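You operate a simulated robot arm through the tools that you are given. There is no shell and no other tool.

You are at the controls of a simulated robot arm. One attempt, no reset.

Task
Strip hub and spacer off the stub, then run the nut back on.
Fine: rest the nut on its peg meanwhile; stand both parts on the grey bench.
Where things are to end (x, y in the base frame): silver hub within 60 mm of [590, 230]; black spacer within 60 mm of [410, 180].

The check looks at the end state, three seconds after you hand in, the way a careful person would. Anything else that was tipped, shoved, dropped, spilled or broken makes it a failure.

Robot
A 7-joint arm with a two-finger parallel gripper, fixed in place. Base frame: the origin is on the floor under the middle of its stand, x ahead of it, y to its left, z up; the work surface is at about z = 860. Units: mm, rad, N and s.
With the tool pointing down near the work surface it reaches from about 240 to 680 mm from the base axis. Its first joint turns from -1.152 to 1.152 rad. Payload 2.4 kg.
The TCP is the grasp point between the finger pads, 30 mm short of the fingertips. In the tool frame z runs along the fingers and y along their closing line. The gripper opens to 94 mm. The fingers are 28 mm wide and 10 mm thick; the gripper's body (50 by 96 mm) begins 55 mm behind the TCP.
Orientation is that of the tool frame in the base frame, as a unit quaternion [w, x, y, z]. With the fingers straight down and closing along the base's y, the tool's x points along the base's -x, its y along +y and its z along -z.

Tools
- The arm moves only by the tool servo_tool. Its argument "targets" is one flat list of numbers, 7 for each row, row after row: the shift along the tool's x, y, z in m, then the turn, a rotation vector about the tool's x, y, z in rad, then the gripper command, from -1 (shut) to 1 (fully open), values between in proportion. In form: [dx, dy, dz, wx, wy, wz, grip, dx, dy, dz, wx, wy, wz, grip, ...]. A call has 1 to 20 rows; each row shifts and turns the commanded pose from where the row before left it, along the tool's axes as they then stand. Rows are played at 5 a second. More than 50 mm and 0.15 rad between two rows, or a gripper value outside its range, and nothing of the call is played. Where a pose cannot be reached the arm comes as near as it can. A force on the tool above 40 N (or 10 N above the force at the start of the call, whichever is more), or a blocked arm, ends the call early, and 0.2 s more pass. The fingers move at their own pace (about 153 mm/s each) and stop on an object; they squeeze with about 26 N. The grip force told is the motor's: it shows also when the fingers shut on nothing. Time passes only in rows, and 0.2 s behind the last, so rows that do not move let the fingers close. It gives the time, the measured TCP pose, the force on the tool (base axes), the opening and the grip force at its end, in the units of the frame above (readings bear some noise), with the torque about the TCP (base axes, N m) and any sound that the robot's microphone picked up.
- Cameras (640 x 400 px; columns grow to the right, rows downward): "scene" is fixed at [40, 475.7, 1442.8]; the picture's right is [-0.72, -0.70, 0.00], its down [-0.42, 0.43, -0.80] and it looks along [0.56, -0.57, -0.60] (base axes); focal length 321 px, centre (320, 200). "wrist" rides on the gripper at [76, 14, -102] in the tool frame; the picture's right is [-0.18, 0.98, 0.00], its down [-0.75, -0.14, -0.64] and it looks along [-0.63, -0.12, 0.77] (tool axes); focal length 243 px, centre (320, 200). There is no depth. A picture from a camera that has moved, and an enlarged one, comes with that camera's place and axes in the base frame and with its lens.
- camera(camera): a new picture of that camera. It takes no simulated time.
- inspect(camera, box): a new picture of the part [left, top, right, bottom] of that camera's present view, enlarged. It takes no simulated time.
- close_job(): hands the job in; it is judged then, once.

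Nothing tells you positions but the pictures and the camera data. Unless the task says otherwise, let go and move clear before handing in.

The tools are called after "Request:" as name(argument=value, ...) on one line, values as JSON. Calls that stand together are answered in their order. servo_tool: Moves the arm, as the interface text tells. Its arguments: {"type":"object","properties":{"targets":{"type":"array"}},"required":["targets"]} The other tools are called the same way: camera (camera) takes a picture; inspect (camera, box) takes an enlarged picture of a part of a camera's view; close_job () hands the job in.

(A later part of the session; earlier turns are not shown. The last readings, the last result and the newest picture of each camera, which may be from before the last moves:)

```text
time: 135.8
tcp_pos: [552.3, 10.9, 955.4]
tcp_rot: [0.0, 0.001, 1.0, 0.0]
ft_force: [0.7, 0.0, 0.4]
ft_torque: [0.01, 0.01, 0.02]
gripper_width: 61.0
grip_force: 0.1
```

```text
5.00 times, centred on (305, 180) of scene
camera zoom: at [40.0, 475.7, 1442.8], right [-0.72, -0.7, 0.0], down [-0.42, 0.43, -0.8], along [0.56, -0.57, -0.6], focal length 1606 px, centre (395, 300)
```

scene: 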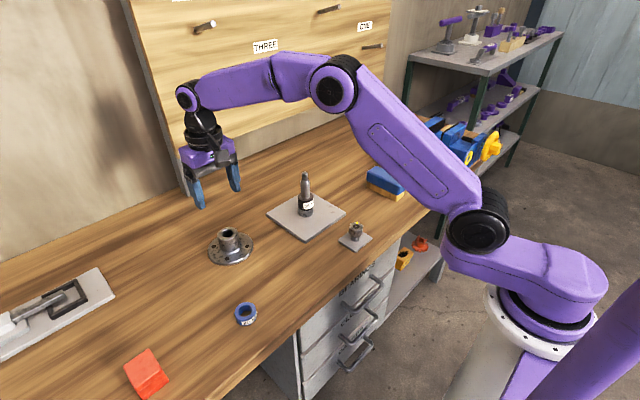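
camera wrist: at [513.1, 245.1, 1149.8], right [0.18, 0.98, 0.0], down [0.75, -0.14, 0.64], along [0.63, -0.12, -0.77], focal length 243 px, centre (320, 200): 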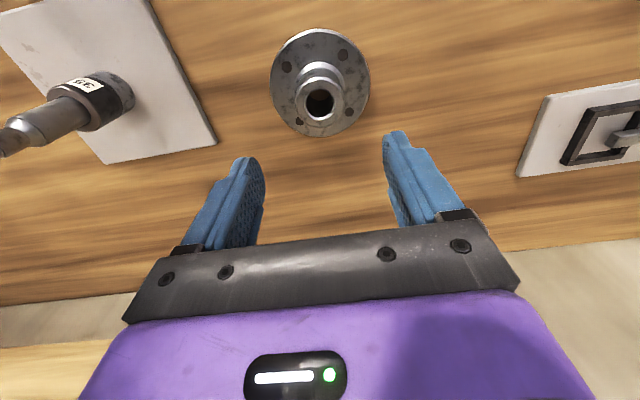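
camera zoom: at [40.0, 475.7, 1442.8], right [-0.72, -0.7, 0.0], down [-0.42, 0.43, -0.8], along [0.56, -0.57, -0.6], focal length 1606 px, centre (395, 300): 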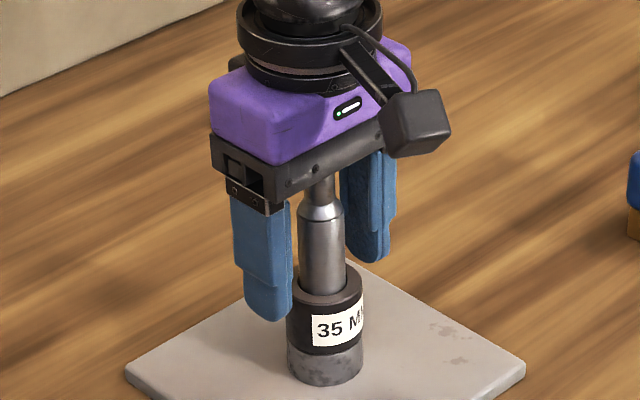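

Request:
servo_tool(targets=[0, 0, 0, 0, 0, 0, 0.3, 0, 0, 0, 0, 0, 0, 0.3])

Request:
inspect(camera="wrist", box=[220, 60, 420, 230])

```text
time: 136.4
tcp_pos: [551.9, 11.1, 956.4]
tcp_rot: [0.0, 0.0, 1.0, 0.0]
ft_force: [-0.6, -0.1, -0.1]
ft_torque: [-0.01, -0.03, -0.02]
gripper_width: 61.4
grip_force: 0.0
```

```text
2.35 times, centred on (320, 145) of wrist
camera zoom: at [476.2, 25.9, 1058.4], right [0.18, 0.98, 0.0], down [0.75, -0.14, 0.64], along [0.63, -0.12, -0.77], focal length 571 px, centre (320, 329)
```

zoom: 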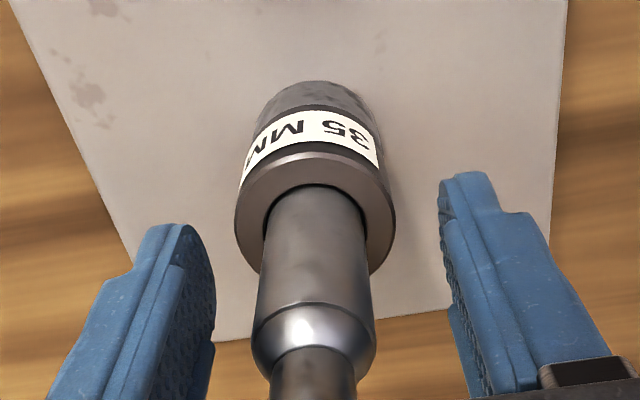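

I'm 1.5–2 mm off the axis here; I'll correct that and go down another 4.5 mm in small steps.

Request:
servo_tool(targets=[0.0018, -0.0014, 0, 0, 0, 0, 0.3, 0, 0, 0.0015, 0, 0, 0, 0.3, 0, 0, 0.001, 0, 0, 0, 0.3, 0, 0, 0.001, 0, 0, 0, 0.3, 0, 0, 0.001, 0, 0, 0, 0.3, 0, 0, 0, 0, 0, 0, 0.3])

Request:
inspect(camera="wrist", box=[220, 60, 420, 230])

Request:
inspect(camera="scene", box=[275, 150, 335, 220])

```text
time: 137.8
tcp_pos: [549.5, 9.5, 951.2]
tcp_rot: [-0.001, 0.0, 1.0, 0.0]
ft_force: [-0.2, 0.3, -0.3]
ft_torque: [0.04, 0.0, 0.02]
gripper_width: 61.0
grip_force: 0.1
```

```text
2.35 times, centred on (320, 145) of wrist
camera zoom: at [474.0, 24.8, 1054.4], right [0.18, 0.98, 0.0], down [0.75, -0.14, 0.64], along [0.63, -0.12, -0.77], focal length 571 px, centre (320, 329)
```

zoom: 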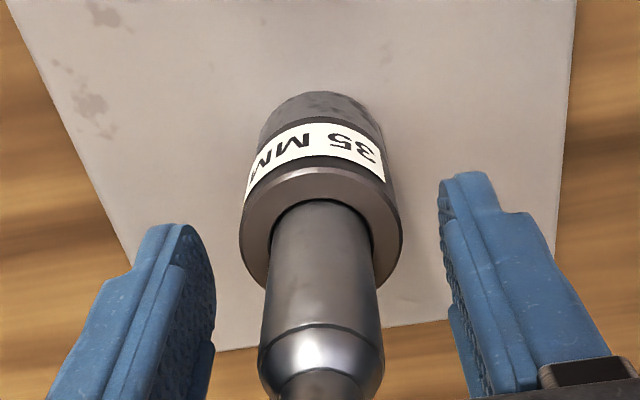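

```text
5.71 times, centred on (305, 185) of scene
camera zoom: at [40.0, 475.7, 1442.8], right [-0.72, -0.7, 0.0], down [-0.42, 0.43, -0.8], along [0.56, -0.57, -0.6], focal length 1835 px, centre (406, 286)
```

zoom: 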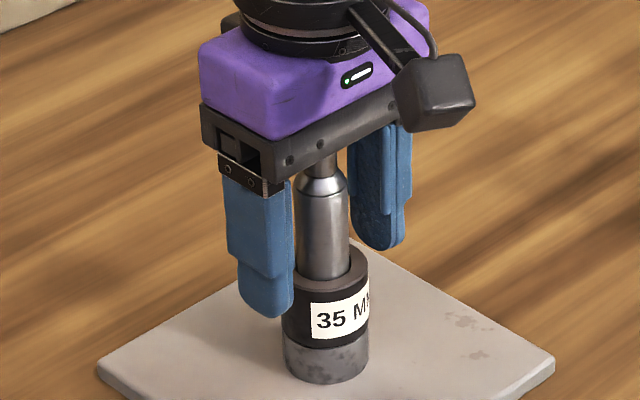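

Well centred now. One more millimetre down, then close on the top of the spacer.

Request:
servo_tool(targets=[0, 0, 0.001, 0, 0, 0, 0.2, 0, 0, 0, 0, 0, 0, 0, 0, 0, 0, 0, 0, 0, -0.05, 0, 0, 0, 0, 0, 0, -1, 0, 0, 0, 0, 0, 0, -1, 0, 0, 0, 0, 0, 0, -1])

Request:
inspect(camera="wrist", box=[220, 60, 420, 230])

Request:
inspect(camera="scene", box=[275, 150, 335, 220])

```text
time: 139.2
tcp_pos: [550.4, 10.1, 950.3]
tcp_rot: [0.0, 0.001, 1.0, 0.0]
ft_force: [0.4, 1.5, 2.7]
ft_torque: [-0.05, 0.0, -0.02]
gripper_width: 41.4
grip_force: 25.8
```

```text
2.35 times, centred on (320, 145) of wrist
camera zoom: at [474.1, 24.5, 1053.4], right [0.18, 0.98, 0.0], down [0.75, -0.14, 0.64], along [0.63, -0.12, -0.77], focal length 571 px, centre (320, 329)
```

zoom: 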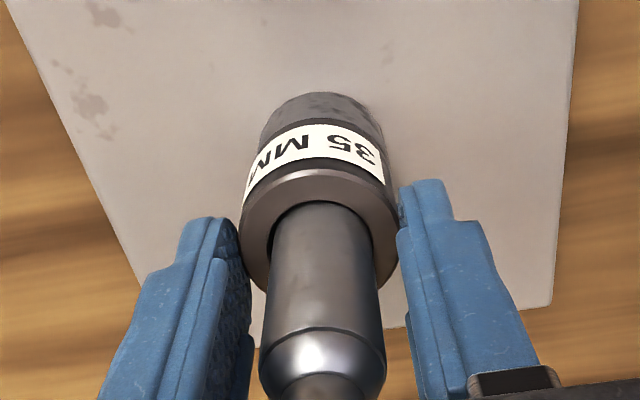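

```text
5.71 times, centred on (305, 185) of scene
camera zoom: at [39.9, 475.8, 1442.8], right [-0.72, -0.7, 0.0], down [-0.42, 0.43, -0.8], along [0.56, -0.57, -0.6], focal length 1835 px, centre (406, 286)
```

zoom: 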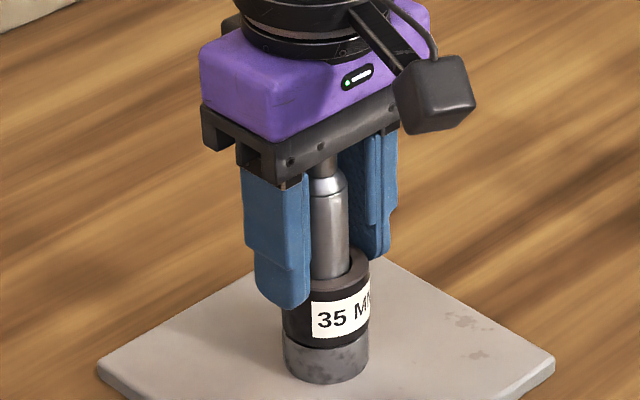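

Gripped at 41.4 mm. Lifting slowly while watching the force and whether the spacer follows.

Request:
servo_tool(targets=[0, 0, -0.001, 0, 0, 0, -1, 0, 0, -0.001, 0, 0, 0, -1, 0, 0, -0.001, 0, 0, 0, -1, 0, 0, 0, 0, 0, 0, -1])

Request:
servo_tool(targets=[0, 0, -0.0015, 0, 0, 0, -1, 0, 0, -0.0015, 0, 0, 0, -1, 0, 0, -0.0015, 0, 0, 0, -1, 0, 0, -0.0015, 0, 0, 0, -1, 0, 0, 0, 0, 0, 0, -1])

Request:
inspect(camera="scene", box=[275, 150, 335, 220])

Request:
inspect(camera="wrist", box=[220, 60, 420, 230])

```text
time: 140.2
tcp_pos: [549.9, 9.6, 953.2]
tcp_rot: [0.001, 0.0, 1.0, 0.0]
ft_force: [1.8, 4.5, -2.9]
ft_torque: [0.09, 0.0, -0.02]
gripper_width: 41.2
grip_force: 25.8
```

```text
time: 141.4
tcp_pos: [549.6, 9.6, 959.4]
tcp_rot: [-0.001, -0.001, 1.0, 0.0]
ft_force: [6.4, 6.6, -6.6]
ft_torque: [0.1, -0.09, 0.05]
gripper_width: 41.2
grip_force: 25.8
```

```text
5.71 times, centred on (305, 185) of scene
camera zoom: at [40.2, 475.9, 1442.7], right [-0.72, -0.7, 0.0], down [-0.42, 0.43, -0.8], along [0.56, -0.57, -0.6], focal length 1835 px, centre (406, 286)
```

zoom: 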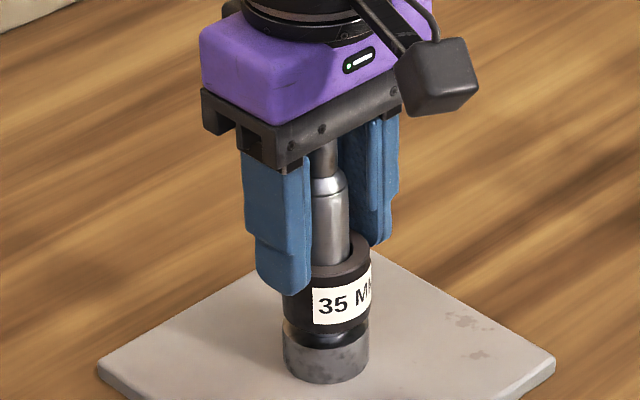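

```text
2.35 times, centred on (320, 145) of wrist
camera zoom: at [473.4, 24.5, 1061.8], right [0.18, 0.98, 0.0], down [0.75, -0.14, 0.64], along [0.63, -0.12, -0.77], focal length 571 px, centre (320, 329)
```

zoom: 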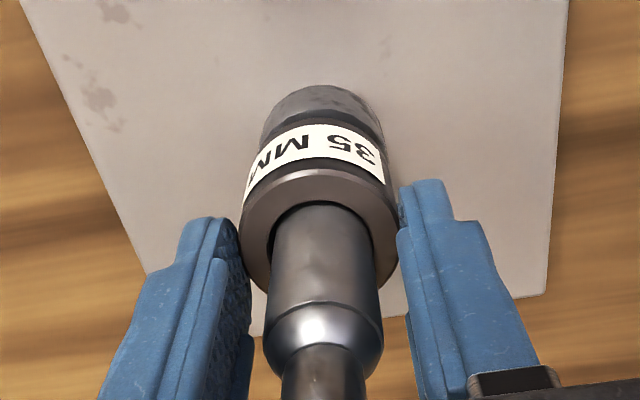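

The spacer is coming up with the gripper; there's some rubbing on the shank, so I'll shift ~0.8 mm toward the load to centre it and continue.

Request:
servo_tool(targets=[-0.0008, 0.0009, 0, 0, 0, 0, -1, 0, 0, 0, 0, 0, 0, -1])

Request:
servo_tool(targets=[0, 0, -0.002, 0, 0, 0, -1, 0, 0, -0.002, 0, 0, 0, -1, 0, 0, -0.002, 0, 0, 0, -1, 0, 0, -0.002, 0, 0, 0, -1, 0, 0, 0, 0, 0, 0, -1])

Request:
inspect(camera="wrist", box=[220, 60, 420, 230])

```text
time: 142.0
tcp_pos: [550.1, 9.5, 958.4]
tcp_rot: [0.0, 0.001, 1.0, -0.001]
ft_force: [-1.3, 0.4, -1.9]
ft_torque: [0.01, -0.02, -0.02]
gripper_width: 41.1
grip_force: 26.0
```

```text
time: 143.2
tcp_pos: [551.4, 9.4, 968.2]
tcp_rot: [0.0, 0.0, 1.0, 0.001]
ft_force: [-0.1, -0.2, -2.6]
ft_torque: [-0.08, -0.03, -0.01]
gripper_width: 41.1
grip_force: 25.9
```

```text
2.35 times, centred on (320, 145) of wrist
camera zoom: at [474.3, 25.7, 1070.5], right [0.18, 0.98, 0.0], down [0.75, -0.14, 0.64], along [0.63, -0.12, -0.77], focal length 571 px, centre (320, 329)
```

zoom: 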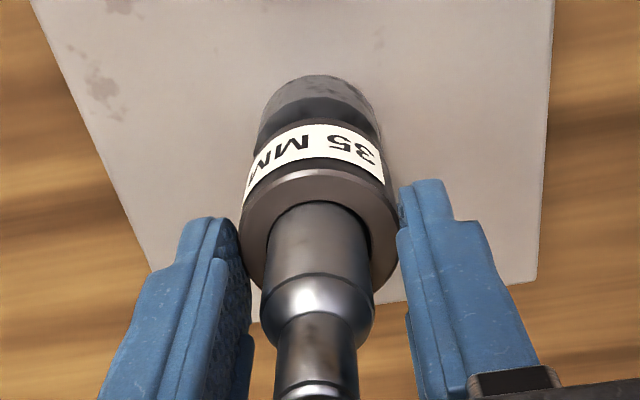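

Side load gone; Fz is just the spacer's weight. Continuing the lift.

Request:
servo_tool(targets=[0, 0, -0.003, 0, 0, 0, -1, 0, 0, -0.003, 0, 0, 0, -1, 0, 0, -0.003, 0, 0, 0, -1, 0, 0, -0.003, 0, 0, 0, -1, 0, 0, -0.003, 0, 0, 0, -1, 0, 0, -0.003, 0, 0, 0, -1, 0, 0, -0.003, 0, 0, 0, -1, 0, 0, -0.003, 0, 0, 0, -1, 0, 0, -0.003, 0, 0, 0, -1, 0, 0, -0.003, 0, 0, 0, -1, 0, 0, -0.003, 0, 0, 0, -1, 0, 0, 0, 0, 0, 0, -1])

Request:
inspect(camera="wrist", box=[220, 60, 420, 230])

```text
time: 145.8
tcp_pos: [550.5, 10.9, 1001.5]
tcp_rot: [0.0, 0.0, 1.0, -0.001]
ft_force: [-0.5, -0.2, -2.6]
ft_torque: [0.01, 0.02, 0.01]
gripper_width: 41.1
grip_force: 25.3
```

```text
2.35 times, centred on (320, 145) of wrist
camera zoom: at [474.4, 25.6, 1103.2], right [0.18, 0.98, 0.0], down [0.75, -0.14, 0.64], along [0.63, -0.12, -0.77], focal length 571 px, centre (320, 329)
```

zoom: 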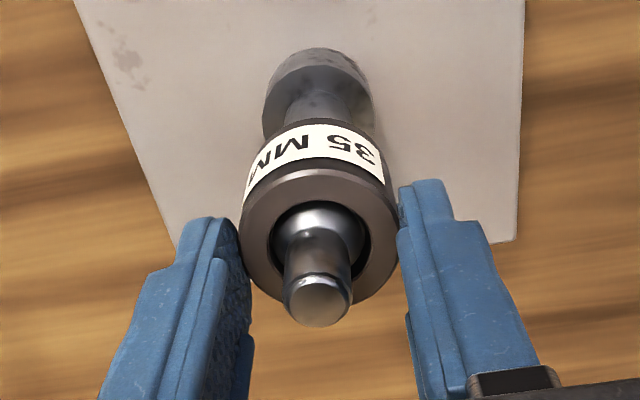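

Request:
servo_tool(targets=[0, 0, -0.004, 0, 0, 0, -1, 0, 0, -0.004, 0, 0, 0, -1, 0, 0, -0.004, 0, 0, 0, -1, 0, 0, -0.004, 0, 0, 0, -1, 0, 0, -0.004, 0, 0, 0, -1, 0, 0, -0.004, 0, 0, 0, -1, 0, 0, -0.004, 0, 0, 0, -1, 0, 0, -0.004, 0, 0, 0, -1, 0, 0, -0.005, 0, 0, 0, -1, 0, 0, -0.005, 0, 0, 0, -1, 0, 0, -0.006, 0, 0, 0, -1, 0, 0, -0.006, 0, 0, 0, -1, 0, 0, -0.006, 0, 0, 0, -1, 0, 0, -0.006, 0, 0, 0, -1, 0, 0, -0.006, 0, 0, 0, -1, 0, 0, -0.006, 0, 0, 0, -1, 0, 0, 0, 0, 0, 0, -1])

Request:
camera(camera="wrist")

Request:
camera(camera="scene")

```text
time: 149.4
tcp_pos: [549.9, 9.7, 1079.1]
tcp_rot: [0.0, 0.0, 1.0, 0.0]
ft_force: [0.2, -0.1, -2.0]
ft_torque: [0.0, 0.0, 0.02]
gripper_width: 41.3
grip_force: 25.9
```

```text
taken
camera wrist: at [473.8, 24.4, 1181.4], right [0.18, 0.98, 0.0], down [0.75, -0.14, 0.64], along [0.63, -0.12, -0.77], focal length 243 px, centre (320, 200)
```

wrist: 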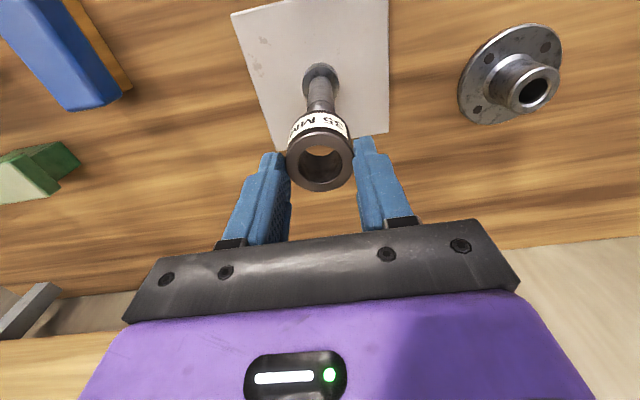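

```text
taken
```

scene: 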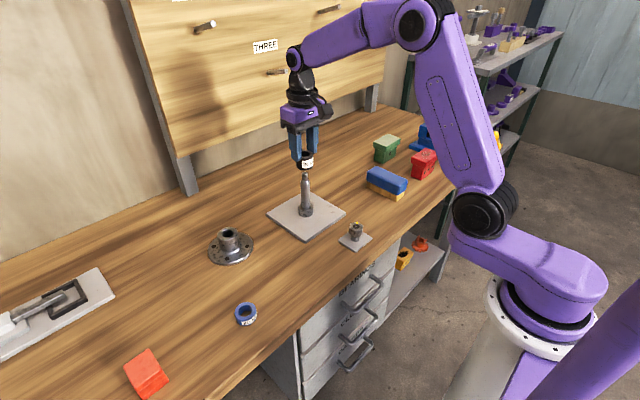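

The spacer is clear of the stub with ~20 mm to spare. Carrying it to (410, 180), where the bench is free.

Request:
servo_tool(targets=[0, 0, -0.006, 0, 0, 0, -1, 0.006, 0.008, 0, 0, 0, 0, -1, 0.012, 0.015, 0, 0, 0, 0, -1, 0.016, 0.02, 0, 0, 0, 0, -1, 0.017, 0.0205, 0, 0, 0, 0, -1, 0.017, 0.0205, 0, 0, 0, 0, -1, 0.017, 0.0205, 0, 0, 0, 0, -1, 0.017, 0.0205, 0, 0, 0, 0, -1, 0.016, 0.02, 0, 0, 0, 0, -1, 0.012, 0.014, 0, 0, 0, 0, -1, 0.007, 0.008, 0, 0, 0, 0, -1, 0.003, 0.003, 0, 0, 0, 0, -1, 0, 0, 0, 0, 0, 0, -1])

Request:
camera(camera="wrist")

Request:
camera(camera="scene")

```text
time: 152.2
tcp_pos: [410.6, 180.4, 1085.6]
tcp_rot: [0.0, 0.0, 1.0, 0.0]
ft_force: [-0.2, -0.6, -1.9]
ft_torque: [0.01, 0.0, -0.01]
gripper_width: 40.9
grip_force: 26.0
```

```text
taken
camera wrist: at [335.2, 195.4, 1187.5], right [0.18, 0.98, 0.0], down [0.75, -0.14, 0.64], along [0.63, -0.12, -0.77], focal length 243 px, centre (320, 200)
```

wrist: 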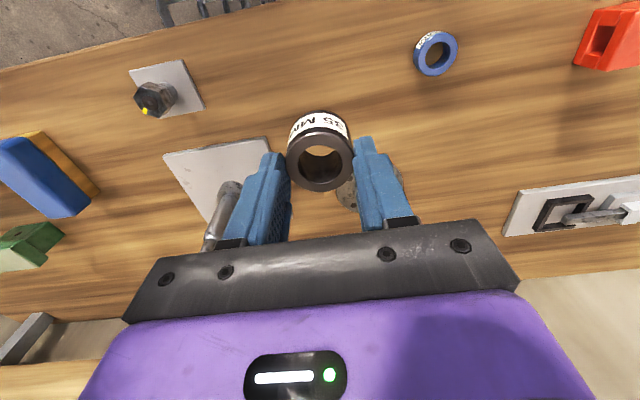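

```text
taken
```

scene: 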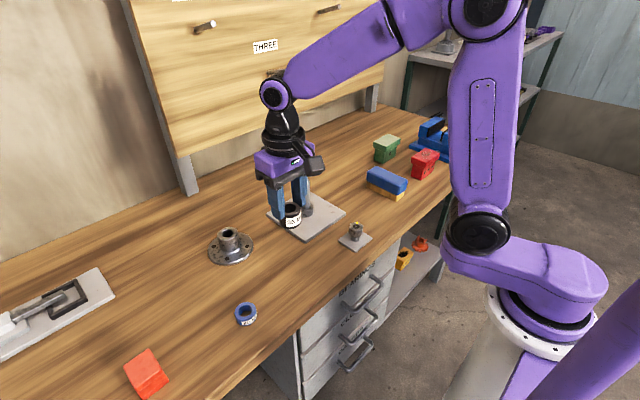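

The area below is clear. Lowering the spacer, with small steps near contact (expected TCP z≈916).

Request:
servo_tool(targets=[0, 0, 0.01, 0, 0, 0, -1, 0, 0, 0.018, 0, 0, 0, -1, 0, 0, 0.022, 0, 0, 0, -1, 0, 0, 0.022, 0, 0, 0, -1, 0, 0, 0.022, 0, 0, 0, -1, 0, 0, 0.02, 0, 0, 0, -1, 0, 0, 0.018, 0, 0, 0, -1, 0, 0, 0.014, 0, 0, 0, -1, 0, 0, 0.008, 0, 0, 0, -1, 0, 0, 0.004, 0, 0, 0, -1, 0, 0, 0, 0, 0, 0, -1])

Request:
inspect(camera="scene", box=[250, 220, 350, 320])

```text
time: 154.6
tcp_pos: [409.3, 180.9, 925.0]
tcp_rot: [0.0, 0.001, 1.0, 0.0]
ft_force: [-0.4, -0.4, -2.2]
ft_torque: [0.0, 0.02, 0.03]
gripper_width: 41.0
grip_force: 26.3
```

```text
4.00 times, centred on (300, 270) of scene
camera zoom: at [40.0, 475.7, 1442.8], right [-0.72, -0.7, 0.0], down [-0.42, 0.43, -0.8], along [0.56, -0.57, -0.6], focal length 1285 px, centre (400, -80)
```

zoom: 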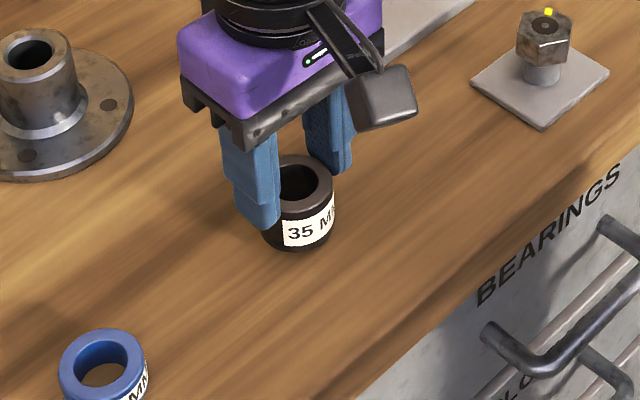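

Request:
servo_tool(targets=[0, 0, 0.002, 0, 0, 0, -1, 0, 0, 0.002, 0, 0, 0, -1, 0, 0, 0.001, 0, 0, 0, -1, 0, 0, 0, 0, 0, 0, -1])

Request:
servo_tool(targets=[0, 0, 0.001, 0, 0, 0, -1, 0, 0, 0.001, 0, 0, 0, -1, 0, 0, 0, 0, 0, 0, -1])

Request:
servo_tool(targets=[0, 0, 0.001, 0, 0, 0, -1, 0, 0, 0.001, 0, 0, 0, -1, 0, 0, 0, 0, 0, 0, -1])

```text
time: 155.6
tcp_pos: [411.2, 181.6, 921.3]
tcp_rot: [0.0, 0.0, 1.0, 0.0]
ft_force: [-0.4, 0.0, -2.1]
ft_torque: [0.01, -0.01, 0.01]
gripper_width: 40.8
grip_force: 26.1
```

```text
time: 156.4
tcp_pos: [410.8, 181.4, 919.2]
tcp_rot: [0.0, 0.001, 1.0, 0.0]
ft_force: [0.3, 0.3, -1.3]
ft_torque: [0.0, 0.04, -0.02]
gripper_width: 41.3
grip_force: 25.8
```

```text
time: 157.2
tcp_pos: [409.9, 181.5, 916.9]
tcp_rot: [0.0, 0.0, 1.0, 0.0]
ft_force: [0.8, -0.6, -2.1]
ft_torque: [0.01, -0.03, -0.03]
gripper_width: 41.4
grip_force: 25.8
```

Request:
servo_tool(targets=[0, 0, 0.001, 0, 0, 0, -1, 0, 0, 0.0005, 0, 0, 0, -1, 0, 0, 0, 0, 0, 0, -1])

Request:
servo_tool(targets=[0, 0, 0.001, 0, 0, 0, -1, 0, 0, 0.0005, 0, 0, 0, -1, 0, 0, 0, 0, 0, 0, -1])

```text
time: 158.0
tcp_pos: [410.0, 180.4, 916.0]
tcp_rot: [0.0, 0.0, 1.0, 0.0]
ft_force: [-3.0, -0.6, 18.7]
ft_torque: [-0.07, 0.09, 0.01]
gripper_width: 40.8
grip_force: 26.4
```

```text
time: 158.8
tcp_pos: [410.6, 180.4, 914.2]
tcp_rot: [0.001, 0.001, 1.0, 0.001]
ft_force: [-1.8, 4.1, 18.2]
ft_torque: [0.17, -0.07, -0.01]
gripper_width: 41.1
grip_force: 25.5
```

The spacer is on the bench. Relieving and releasing gently.

Request:
servo_tool(targets=[0, 0, -0.0012, 0, 0, 0, -1, 0, 0, 0, 0, 0, 0, -1])

Request:
servo_tool(targets=[0, 0, 0, 0, 0, 0, -0.08, 0, 0, 0, 0, 0, 0, 0, 0, 0, 0, 0, 0, 0, 0.15, 0, 0, 0, 0, 0, 0, 0.3, 0, 0, -0.005, 0, 0, 0, 0.3, 0, 0, -0.015, 0, 0, 0, 0.3, 0, 0, -0.03, 0, 0, 0, 0.3, 0, 0, -0.03, 0, 0, 0, 0.3, 0, 0, -0.03, 0, 0, 0, 0.3, 0, 0, 0, 0, 0, 0, 0.3])

Request:
inspect(camera="scene", box=[230, 210, 390, 330])

Request:
camera(camera="wrist")

```text
time: 159.4
tcp_pos: [408.8, 178.8, 914.9]
tcp_rot: [-0.001, 0.001, 1.0, -0.001]
ft_force: [0.0, 0.2, -2.1]
ft_torque: [0.05, -0.01, 0.03]
gripper_width: 41.3
grip_force: 26.0
```

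```text
time: 161.6
tcp_pos: [410.3, 180.2, 1025.5]
tcp_rot: [0.0, 0.0, 1.0, 0.0]
ft_force: [-0.4, 0.7, 0.2]
ft_torque: [0.02, 0.02, -0.03]
gripper_width: 61.0
grip_force: 0.1
```

```text
3.33 times, centred on (310, 270) of scene
camera zoom: at [40.0, 475.7, 1442.8], right [-0.72, -0.7, 0.0], down [-0.42, 0.43, -0.8], along [0.56, -0.57, -0.6], focal length 1070 px, centre (353, -33)
```

zoom: 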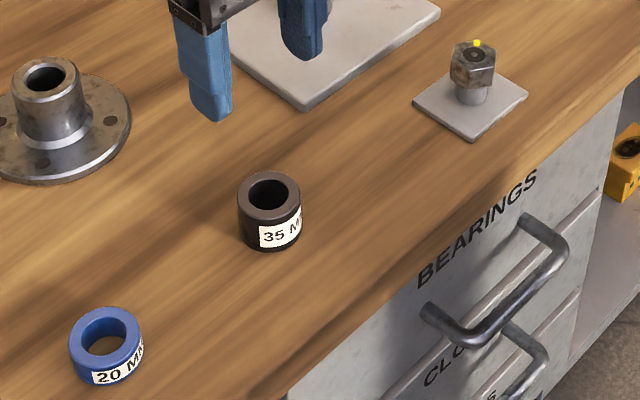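

```text
taken
camera wrist: at [333.7, 195.1, 1128.0], right [0.18, 0.98, 0.0], down [0.75, -0.14, 0.64], along [0.63, -0.12, -0.77], focal length 243 px, centre (320, 200)
```

wrist: 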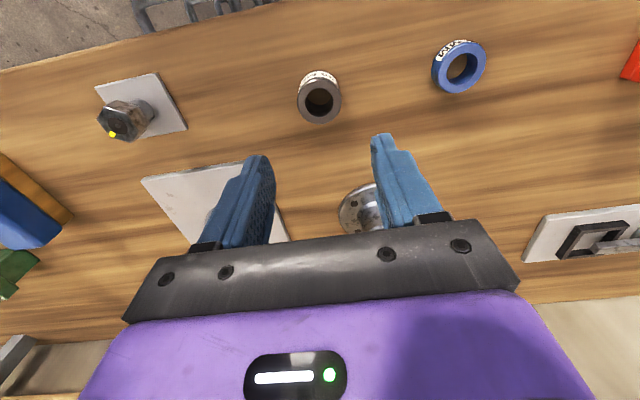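

The spacer stands upright at (410, 180). Now I'll return to the nut on its peg with fingers square to its flats.

Request:
servo_tool(targets=[0.001, -0.01, 0, 0, 0, 0, 0.3, 0.002, -0.02, 0, 0, 0, 0, 0.3, 0.0025, -0.025, 0, 0, 0, 0, 0.3, 0.0025, -0.025, 0, 0, 0, 0, 0.3, 0.0025, -0.025, 0, 0, 0, 0, 0.3, 0.0025, -0.025, 0, 0, 0, 0, 0.3, 0.0025, -0.025, 0, 0, 0, 0, 0.3, 0.0025, -0.02, 0, 0, 0, 0, 0.3, 0.0015, -0.01, 0, 0, 0, 0, 0.3, 0.0005, -0.005, 0, 0, 0, 0, 0.3, 0, 0, 0, 0, 0, 0, 0.3])

Request:
inspect(camera="wrist", box=[240, 30, 400, 150])

```text
time: 164.0
tcp_pos: [390.9, -10.4, 1025.0]
tcp_rot: [0.0, 0.0, 1.0, 0.0]
ft_force: [-0.3, 0.3, 1.2]
ft_torque: [-0.01, 0.0, 0.0]
gripper_width: 61.2
grip_force: 0.0
```

```text
3.33 times, centred on (320, 90) of wrist
camera zoom: at [314.7, 4.4, 1128.4], right [0.18, 0.98, 0.0], down [0.75, -0.14, 0.64], along [0.63, -0.12, -0.77], focal length 809 px, centre (320, 567)
```

zoom: 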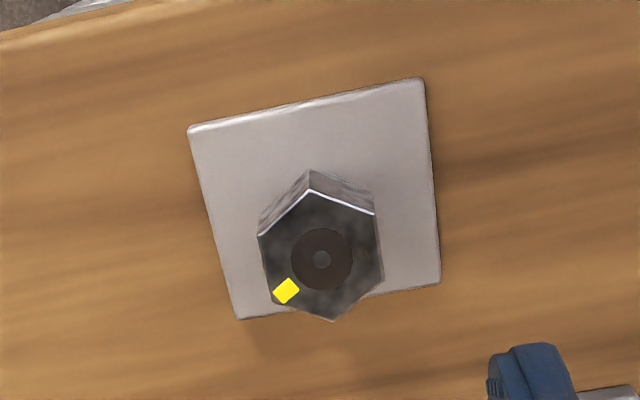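

The nut is centred under the gripper within about half a millimetre. Descending around it.

Request:
servo_tool(targets=[0, 0, 0.02, 0, 0, 0, 0.2, 0, 0, 0.025, 0, 0, 0, 0.2, 0, 0, 0.025, 0, 0, 0, 0.2, 0, 0, 0.02, 0, 0, 0, 0.2, 0, 0, 0.012, 0, 0, 0, 0.1, 0, 0, 0, 0, 0, 0, 0])

Request:
inspect(camera="wrist", box=[240, 80, 400, 200])

Request:
inspect(camera="scene", box=[330, 205, 380, 250])

```text
time: 165.4
tcp_pos: [389.9, -9.0, 924.0]
tcp_rot: [0.0, 0.0, 1.0, 0.0]
ft_force: [-0.2, 0.2, -0.3]
ft_torque: [0.0, -0.01, 0.02]
gripper_width: 46.9
grip_force: 0.1
```

```text
3.33 times, centred on (320, 140) of wrist
camera zoom: at [313.9, 5.4, 1025.6], right [0.18, 0.98, 0.0], down [0.75, -0.14, 0.64], along [0.63, -0.12, -0.77], focal length 809 px, centre (320, 400)
```

zoom: 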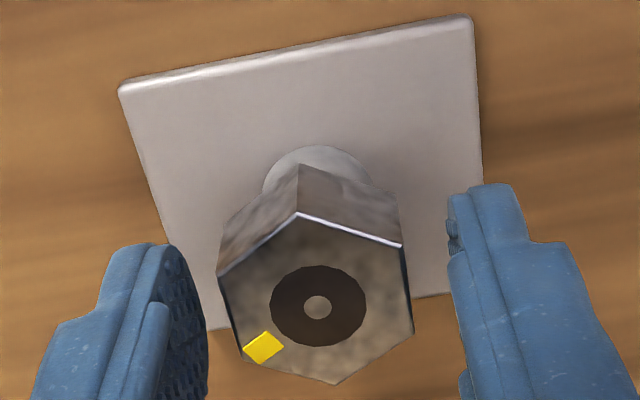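

```text
8.89 times, centred on (355, 228) of scene
camera zoom: at [40.0, 475.7, 1442.8], right [-0.72, -0.7, 0.0], down [-0.42, 0.43, -0.8], along [0.56, -0.57, -0.6], focal length 2855 px, centre (9, -44)
```

zoom: 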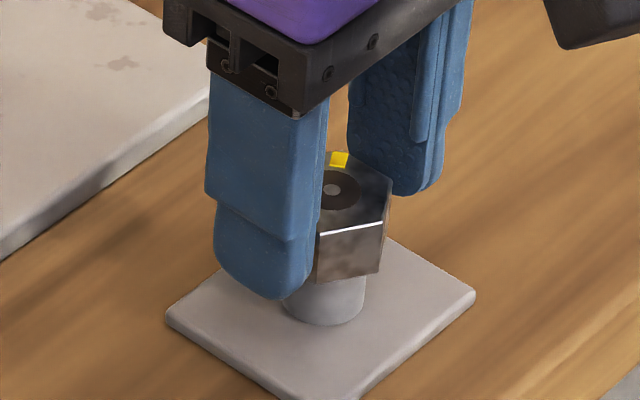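

Request:
servo_tool(targets=[-0.001, -0.0008, 0.004, 0, 0, 0, 0, 0, 0, 0.004, 0, 0, 0, 0, 0, 0, 0.004, 0, 0, 0, 0, 0, 0, 0, 0, 0, 0, 0])

Request:
servo_tool(targets=[0, 0, 0, 0, 0, 0, -0.25, 0, 0, 0, 0, 0, 0, -0.4, 0, 0, 0, 0, 0, 0, -1, 0, 0, 0, 0, 0, 0, -1, 0, 0, 0, 0, 0, 0, -1])

Request:
inspect(camera="wrist", box=[240, 80, 400, 230])

```text
time: 166.4
tcp_pos: [392.2, -10.1, 911.0]
tcp_rot: [0.0, 0.0, 1.0, -0.001]
ft_force: [0.6, 0.4, -0.2]
ft_torque: [0.04, 0.0, 0.01]
gripper_width: 46.9
grip_force: 0.1
```

```text
time: 167.6
tcp_pos: [391.4, -10.2, 913.2]
tcp_rot: [0.001, 0.0, 1.0, 0.001]
ft_force: [-1.9, -0.3, 23.2]
ft_torque: [0.06, 0.16, 0.05]
gripper_width: 31.5
grip_force: 25.5
```

```text
2.67 times, centred on (320, 155) of wrist
camera zoom: at [315.7, 5.0, 1014.6], right [0.18, 0.98, 0.0], down [0.75, -0.14, 0.64], along [0.63, -0.12, -0.77], focal length 647 px, centre (320, 320)
```

zoom: 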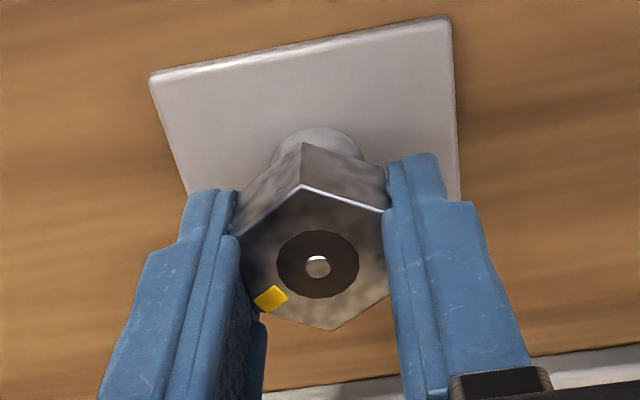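

Gripped at 31.5 mm, with some downward preload on the peg. I'll lift gently and confirm the nut comes off the pin.

Request:
servo_tool(targets=[0, 0, -0.0015, 0, 0, 0, -1, 0, 0, -0.0015, 0, 0, 0, -1, 0, 0, -0.002, 0, 0, 0, -1, 0, 0, 0, 0, 0, 0, -1])

Request:
servo_tool(targets=[0, 0, -0.004, 0, 0, 0, -1, 0, 0, -0.005, 0, 0, 0, -1, 0, 0, -0.006, 0, 0, 0, -1, 0, 0, -0.008, 0, 0, 0, -1, 0, 0, -0.015, 0, 0, 0, -1, 0, 0, -0.025, 0, 0, 0, -1, 0, 0, -0.03, 0, 0, 0, -1, 0, 0, -0.03, 0, 0, 0, -1, 0, 0, -0.03, 0, 0, 0, -1, 0, 0, -0.02, 0, 0, 0, -1, 0, 0, 0, 0, 0, 0, -1])

Request:
inspect(camera="wrist", box=[240, 80, 400, 230])

Request:
camera(camera="scene")

```text
time: 168.6
tcp_pos: [390.4, -8.8, 914.5]
tcp_rot: [0.0, 0.0, 1.0, -0.001]
ft_force: [0.5, 0.2, -0.1]
ft_torque: [0.01, 0.02, -0.01]
gripper_width: 31.5
grip_force: 26.0
```

```text
time: 171.0
tcp_pos: [392.1, -10.1, 1090.1]
tcp_rot: [0.001, 0.0, 1.0, 0.0]
ft_force: [-0.5, -0.2, -1.1]
ft_torque: [0.01, 0.0, -0.02]
gripper_width: 31.5
grip_force: 25.9
```

```text
2.67 times, centred on (320, 155) of wrist
camera zoom: at [316.3, 4.5, 1192.6], right [0.18, 0.98, 0.0], down [0.75, -0.14, 0.64], along [0.63, -0.12, -0.77], focal length 647 px, centre (320, 320)
```

zoom: 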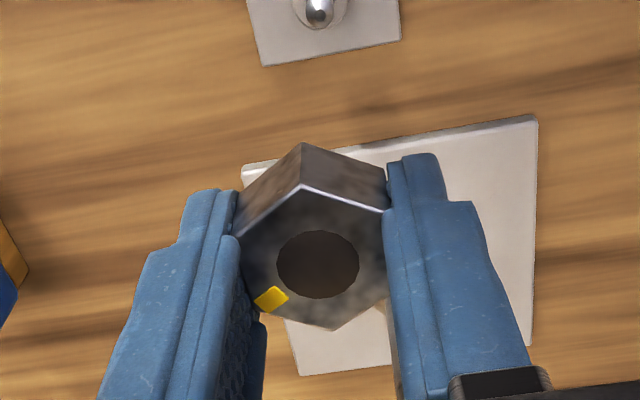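

```text
taken
```

scene: 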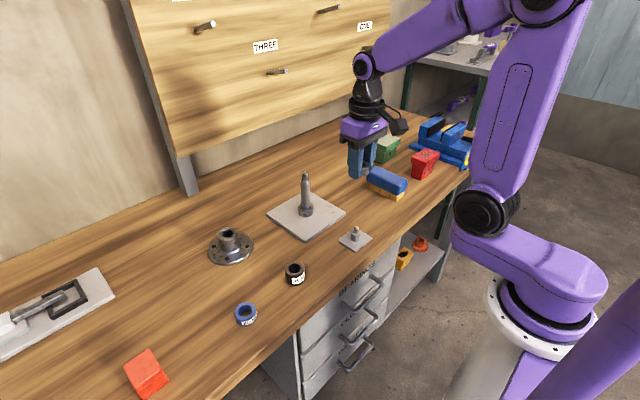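

The nut is held squarely. I'll carry it back above the stub at safe height, then wind the wrist counter-clockwise to -170° so there's a long clockwise stroke available.

Request:
servo_tool(targets=[-0.01, 0.0015, 0, 0, 0, 0, -1, -0.02, 0.0025, 0, 0, 0, 0, -1, -0.025, 0.003, 0, 0, 0, 0, -1, -0.025, 0.0035, 0, 0, 0, 0, -1, -0.025, 0.0035, 0, 0, 0, 0, -1, -0.025, 0.003, 0, 0, 0, 0, -1, -0.018, 0.002, 0, 0, 0, 0, -1, -0.01, 0.0015, 0, 0, 0, 0, -1, 0, 0, 0, 0, 0, 0, -1])

Request:
servo_tool(targets=[0, 0, 0, 0, 0, -0.129, -1, 0, 0, 0, 0, 0, -0.129, -1, 0, 0, 0, 0, 0, -0.129, -1, 0, 0, 0, 0, 0, -0.129, -1, 0, 0, 0, 0, 0, -0.129, -1, 0, 0, 0, 0, 0, -0.129, -1, 0, 0, 0, 0, 0, -0.129, -1, 0, 0, 0, 0, 0, -0.129, -1, 0, 0, 0, 0, 0, -0.129, -1, 0, 0, 0, 0, 0, -0.129, -1, 0, 0, 0, 0, 0, -0.129, -1, 0, 0, 0, 0, 0, -0.129, -1, 0, 0, 0, 0, 0, -0.129, -1, 0, 0, 0, 0, 0, -0.129, -1, 0, 0, 0, 0, 0, -0.129, -1, 0, 0, 0, 0, 0, -0.129, -1, 0, 0, 0, 0, 0, -0.129, -1, 0, 0, 0, 0, 0, -0.129, -1, 0, 0, 0, 0, 0, -0.129, -1, 0, 0, 0, 0, 0, -0.129, -1])

Request:
servo_tool(targets=[0, 0, 0, 0, 0, -0.129, -1, 0, 0, 0, 0, 0, -0.129, -1, 0, 0, 0, 0, 0, -0.129, -1, 0, 0, 0, 0, 0, 0, -1])

Request:
camera(camera="wrist")

Request:
inspect(camera="wrist", box=[240, 50, 400, 210])

```text
time: 173.0
tcp_pos: [549.3, 9.2, 1088.9]
tcp_rot: [0.001, 0.0, 1.0, 0.0]
ft_force: [0.6, 0.4, -0.5]
ft_torque: [-0.01, 0.0, 0.01]
gripper_width: 31.7
grip_force: 26.3
```

```text
time: 177.2
tcp_pos: [549.7, 10.3, 1089.2]
tcp_rot: [0.0, 0.961, -0.277, 0.0]
ft_force: [0.0, -0.3, -1.1]
ft_torque: [-0.02, -0.01, -0.01]
gripper_width: 31.5
grip_force: 26.2
```

```text
time: 178.2
tcp_pos: [549.6, 10.4, 1088.4]
tcp_rot: [0.0, 0.996, -0.087, 0.0]
ft_force: [0.7, 0.5, -0.7]
ft_torque: [0.02, -0.02, 0.01]
gripper_width: 31.3
grip_force: 25.8
```

```text
taken
camera wrist: at [622.1, -16.7, 1192.2], right [-0.35, -0.94, 0.0], down [-0.72, 0.27, 0.64], along [-0.6, 0.23, -0.77], focal length 243 px, centre (320, 200)
```

wrist: 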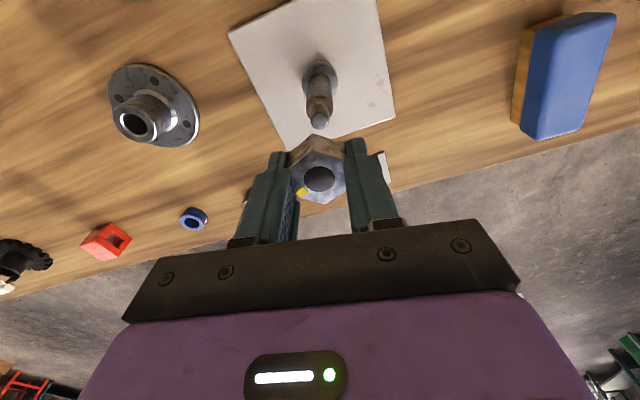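

```text
2.50 times, centred on (320, 130) of wrist
camera zoom: at [622.1, -16.7, 1192.2], right [-0.35, -0.94, 0.0], down [-0.72, 0.27, 0.64], along [-0.6, 0.23, -0.77], focal length 606 px, centre (320, 375)
```

zoom: 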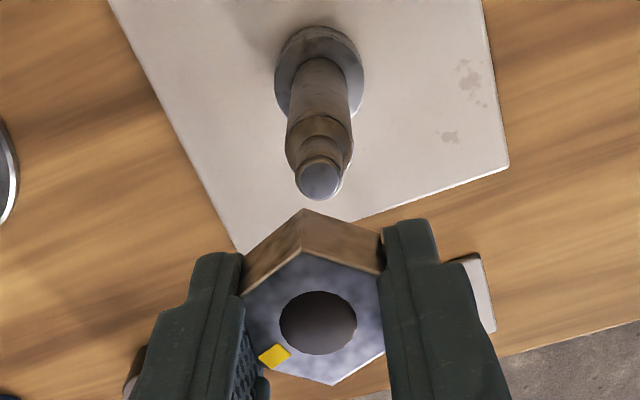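

Stub tip and nut axis agree within ~0.6 mm. I'll make a small correction, descend 20 mm and recheck closer.

Request:
servo_tool(targets=[-0.0005, 0.0003, 0.01, 0, 0, 0, -1, 0, 0, 0.01, 0, 0, 0, -1, 0, 0, 0, 0, 0, 0, -1, 0, 0, 0, 0, 0, 0, -1])

Request:
inspect(camera="wrist", box=[260, 80, 380, 200])

Request:
inspect(camera="scene", box=[275, 130, 335, 200])

```text
time: 179.2
tcp_pos: [549.5, 9.0, 1069.7]
tcp_rot: [0.0, 0.996, -0.088, 0.0]
ft_force: [-0.3, -0.6, -0.2]
ft_torque: [0.01, 0.0, -0.01]
gripper_width: 31.6
grip_force: 25.8
```

```text
3.33 times, centred on (320, 140) of wrist
camera zoom: at [621.4, -17.1, 1172.2], right [-0.35, -0.94, 0.0], down [-0.72, 0.27, 0.64], along [-0.6, 0.23, -0.77], focal length 809 px, centre (320, 400)
```

zoom: 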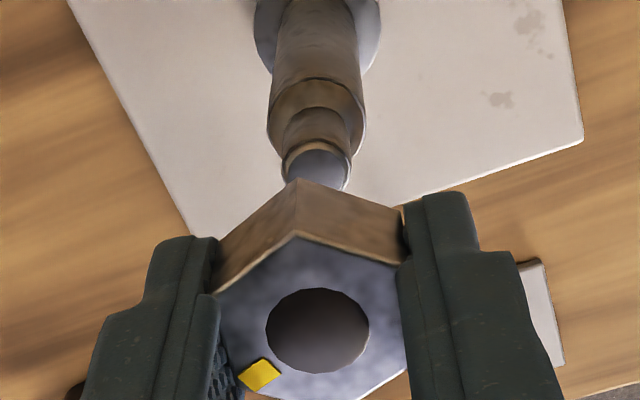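

```text
5.71 times, centred on (305, 165) of scene
camera zoom: at [40.0, 475.7, 1442.8], right [-0.72, -0.7, 0.0], down [-0.42, 0.43, -0.8], along [0.56, -0.57, -0.6], focal length 1835 px, centre (406, 400)
```

zoom: 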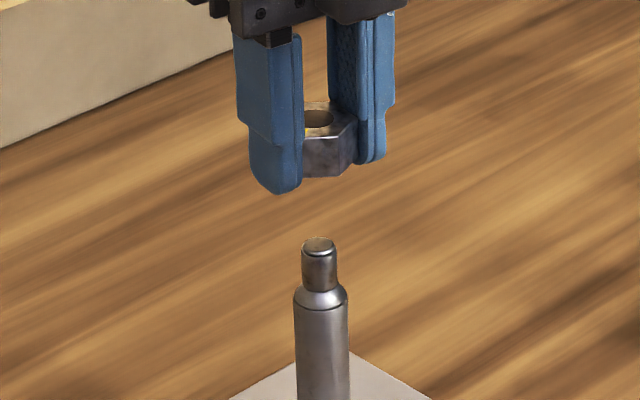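

Aligned within ~0.4 mm from both views. Descending onto the tip, slowly once the nut reaches it (~TCP z 1030).

Request:
servo_tool(targets=[0, 0, 0.01, 0, 0, 0, -1, 0, 0, 0.01, 0, 0, 0, -1, 0, 0, 0.008, 0, 0, 0, -1, 0, 0, 0.005, 0, 0, 0, -1, 0, 0, 0.002, 0, 0, 0, -1, 0, 0, 0, 0, 0, 0, -1])

Request:
servo_tool(targets=[0, 0, 0.001, 0, 0, 0, -1, 0, 0, 0.001, 0, 0, 0, -1, 0, 0, 0.001, 0, 0, 0, -1, 0, 0, 0.001, 0, 0, 0, -1, 0, 0, 0, 0, 0, 0, -1])

Request:
inspect(camera="scene", box=[275, 140, 335, 200])

```text
time: 180.6
tcp_pos: [549.6, 10.3, 1034.6]
tcp_rot: [0.0, 0.996, -0.087, 0.0]
ft_force: [0.0, 0.5, -0.2]
ft_torque: [0.01, 0.01, 0.0]
gripper_width: 31.7
grip_force: 25.7
```

```text
time: 181.8
tcp_pos: [548.6, 10.5, 1029.6]
tcp_rot: [0.0, 0.996, -0.088, 0.0]
ft_force: [-0.4, 0.0, -0.6]
ft_torque: [-0.02, 0.02, 0.0]
gripper_width: 31.7
grip_force: 25.9
```

```text
6.67 times, centred on (305, 170) of scene
camera zoom: at [40.0, 475.7, 1442.8], right [-0.72, -0.7, 0.0], down [-0.42, 0.43, -0.8], along [0.56, -0.57, -0.6], focal length 2141 px, centre (420, 400)
```

zoom: 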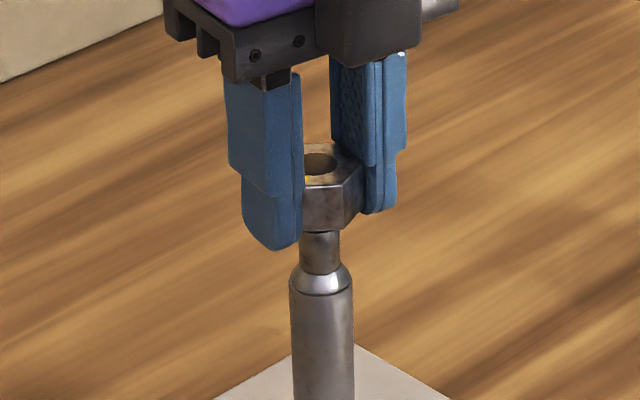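

Request:
servo_tool(targets=[0, 0, 0.001, 0, 0, 0, -1, 0, 0, 0.001, 0, 0, 0, -1, 0, 0, 0.001, 0, 0, 0, -1, 0, 0, 0, 0, 0, 0, -1])

Request:
servo_tool(targets=[0, 0, 0.001, 0, 0, 0, -1, 0, 0, 0.001, 0, 0, 0, -1, 0, 0, 0.001, 0, 0, 0, -1, 0, 0, 0, 0, 0, 0, -1])

Request:
inspect(camera="wrist", box=[260, 80, 380, 200])

Request:
inspect(camera="scene", box=[275, 140, 335, 200])

```text
time: 182.8
tcp_pos: [549.1, 9.9, 1027.2]
tcp_rot: [0.0, 0.996, -0.088, 0.0]
ft_force: [0.2, -0.6, -0.7]
ft_torque: [0.0, 0.02, 0.03]
gripper_width: 31.9
grip_force: 25.8
```

```text
time: 183.8
tcp_pos: [548.0, 10.5, 1023.8]
tcp_rot: [0.001, 0.996, -0.088, 0.0]
ft_force: [0.1, 0.4, -0.6]
ft_torque: [0.0, 0.0, 0.03]
gripper_width: 31.5
grip_force: 26.5
```

```text
3.33 times, centred on (320, 140) of wrist
camera zoom: at [621.3, -17.0, 1127.2], right [-0.35, -0.94, 0.0], down [-0.72, 0.27, 0.64], along [-0.6, 0.23, -0.77], focal length 809 px, centre (320, 400)
```

zoom: 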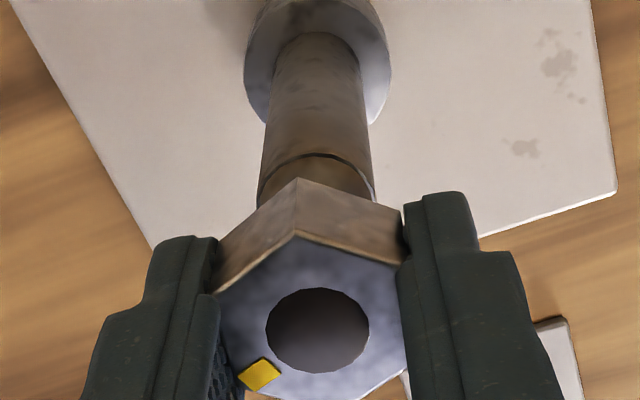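

```text
6.67 times, centred on (305, 170) of scene
camera zoom: at [40.0, 475.7, 1442.8], right [-0.72, -0.7, 0.0], down [-0.42, 0.43, -0.8], along [0.56, -0.57, -0.6], focal length 2141 px, centre (420, 400)
```

zoom: 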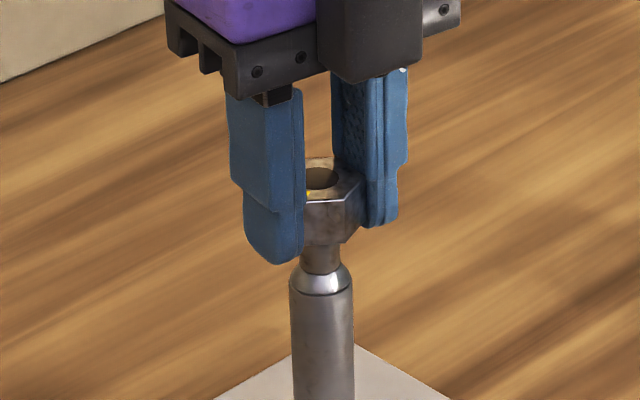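

Request:
servo_tool(targets=[0, 0, 0.001, 0, 0, 0, -1, 0, 0, 0.001, 0, 0, 0, -1, 0, 0, 0.001, 0, 0, 0, -1, 0, 0, 0, 0, 0, 0, -1])

Request:
servo_tool(targets=[0, 0, 0.001, 0, 0, 0, -1, 0, 0, 0.001, 0, 0, 0, -1, 0, 0, 0, 0, 0, 0, -1])

Request:
servo_tool(targets=[0, 0, 0.001, 0, 0, 0, -1, 0, 0, 0.001, 0, 0, 0, -1, 0, 0, 0, 0, 0, 0, -1])

```text
time: 184.8
tcp_pos: [549.5, 10.4, 1021.1]
tcp_rot: [0.0, 0.996, -0.088, 0.0]
ft_force: [-0.5, -0.2, -0.7]
ft_torque: [-0.03, 0.0, -0.02]
gripper_width: 31.7
grip_force: 26.4
```

```text
time: 185.6
tcp_pos: [549.4, 8.0, 1020.4]
tcp_rot: [0.0, 0.996, -0.088, 0.0]
ft_force: [-1.6, 1.3, 0.8]
ft_torque: [0.04, 0.02, 0.0]
gripper_width: 31.9
grip_force: 25.8
```

```text
time: 186.4
tcp_pos: [549.2, 9.7, 1016.9]
tcp_rot: [-0.001, 0.996, -0.088, 0.0]
ft_force: [-0.9, 0.7, -0.7]
ft_torque: [0.02, -0.02, 0.06]
gripper_width: 31.7
grip_force: 26.0
```

Request:
servo_tool(targets=[0, 0, 0.001, 0, 0, 0, -1, 0, 0, 0, 0, 0, 0, -1])

Request:
servo_tool(targets=[0, 0, 0.001, 0, 0, 0, -1, 0, 0, 0, 0, 0, 0, -1])

Request:
inspect(camera="scene", box=[275, 150, 335, 210])

```text
time: 187.0
tcp_pos: [549.4, 9.7, 1016.8]
tcp_rot: [0.001, 0.996, -0.089, 0.001]
ft_force: [-0.8, 0.5, 0.4]
ft_torque: [-0.02, 0.0, 0.05]
gripper_width: 31.5
grip_force: 26.2
```

```text
time: 187.6
tcp_pos: [549.1, 9.2, 1015.8]
tcp_rot: [0.0, 0.996, -0.088, 0.001]
ft_force: [-1.3, 2.0, 0.6]
ft_torque: [0.05, 0.0, -0.01]
gripper_width: 31.6
grip_force: 26.4
```

```text
6.67 times, centred on (305, 180) of scene
camera zoom: at [39.9, 475.8, 1442.8], right [-0.72, -0.7, 0.0], down [-0.42, 0.43, -0.8], along [0.56, -0.57, -0.6], focal length 2141 px, centre (420, 333)
```

zoom: 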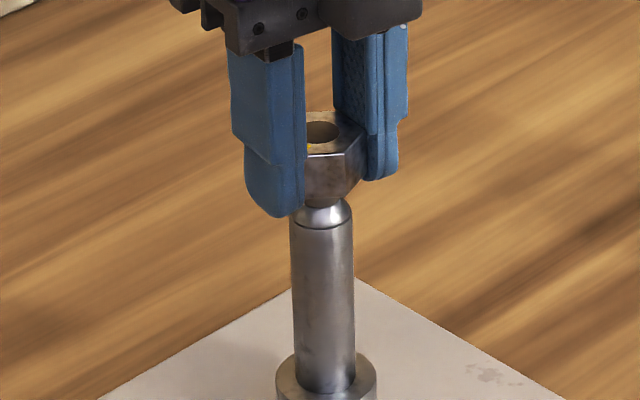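

Request:
servo_tool(targets=[0, 0, 0.001, 0, 0, 0, -1, 0, 0, 0, 0, 0, 0, -1])

Request:
servo_tool(targets=[0, 0, 0.001, 0, 0, 0, -1, 0, 0, 0, 0, 0, 0, -1])

```text
time: 188.2
tcp_pos: [548.8, 9.1, 1014.5]
tcp_rot: [-0.001, 0.996, -0.087, 0.0]
ft_force: [-3.9, 3.3, 0.9]
ft_torque: [0.1, 0.08, 0.0]
gripper_width: 31.6
grip_force: 25.6
```

```text
time: 188.8
tcp_pos: [549.4, 10.7, 1012.5]
tcp_rot: [0.0, 0.996, -0.088, 0.0]
ft_force: [-7.4, 7.4, -0.1]
ft_torque: [-0.03, -0.18, 0.0]
gripper_width: 31.4
grip_force: 25.8
```

Some side load is building as the nut seats deeper. I'll shift toward the load to centre it.

Request:
servo_tool(targets=[-0.0008, -0.0006, 0, 0, 0, 0, -1, 0, 0, 0, 0, 0, 0, -1, 0, 0, 0, 0, 0, 0, -1])

Request:
inspect(camera="scene", box=[275, 150, 335, 210])

Request:
inspect(camera="wrist", box=[260, 80, 380, 200])

```text
time: 189.6
tcp_pos: [548.8, 10.2, 1014.4]
tcp_rot: [-0.001, 0.996, -0.088, 0.001]
ft_force: [-3.5, 2.8, 0.5]
ft_torque: [0.09, 0.12, -0.02]
gripper_width: 31.3
grip_force: 25.8
```

```text
6.67 times, centred on (305, 180) of scene
camera zoom: at [39.9, 475.8, 1442.7], right [-0.72, -0.7, 0.0], down [-0.42, 0.43, -0.8], along [0.56, -0.57, -0.6], focal length 2141 px, centre (420, 333)
```

zoom: 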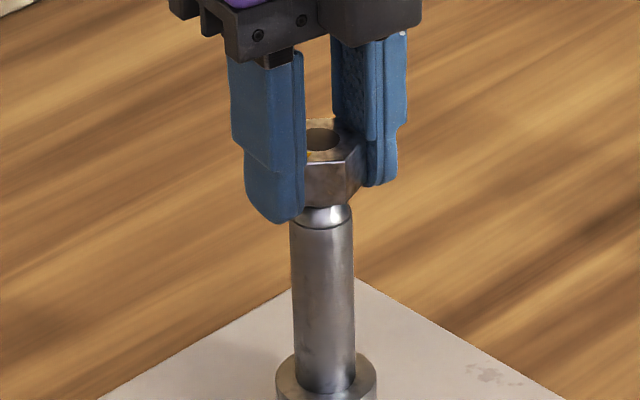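

```text
3.33 times, centred on (320, 140) of wrist
camera zoom: at [620.8, -16.3, 1116.1], right [-0.35, -0.94, 0.0], down [-0.72, 0.27, 0.64], along [-0.6, 0.23, -0.77], focal length 809 px, centre (320, 400)
```

zoom: 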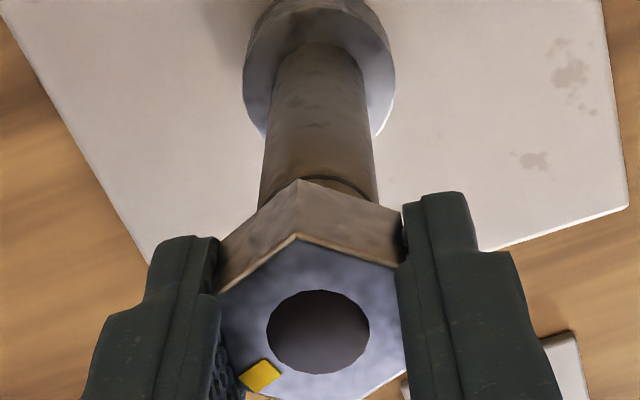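

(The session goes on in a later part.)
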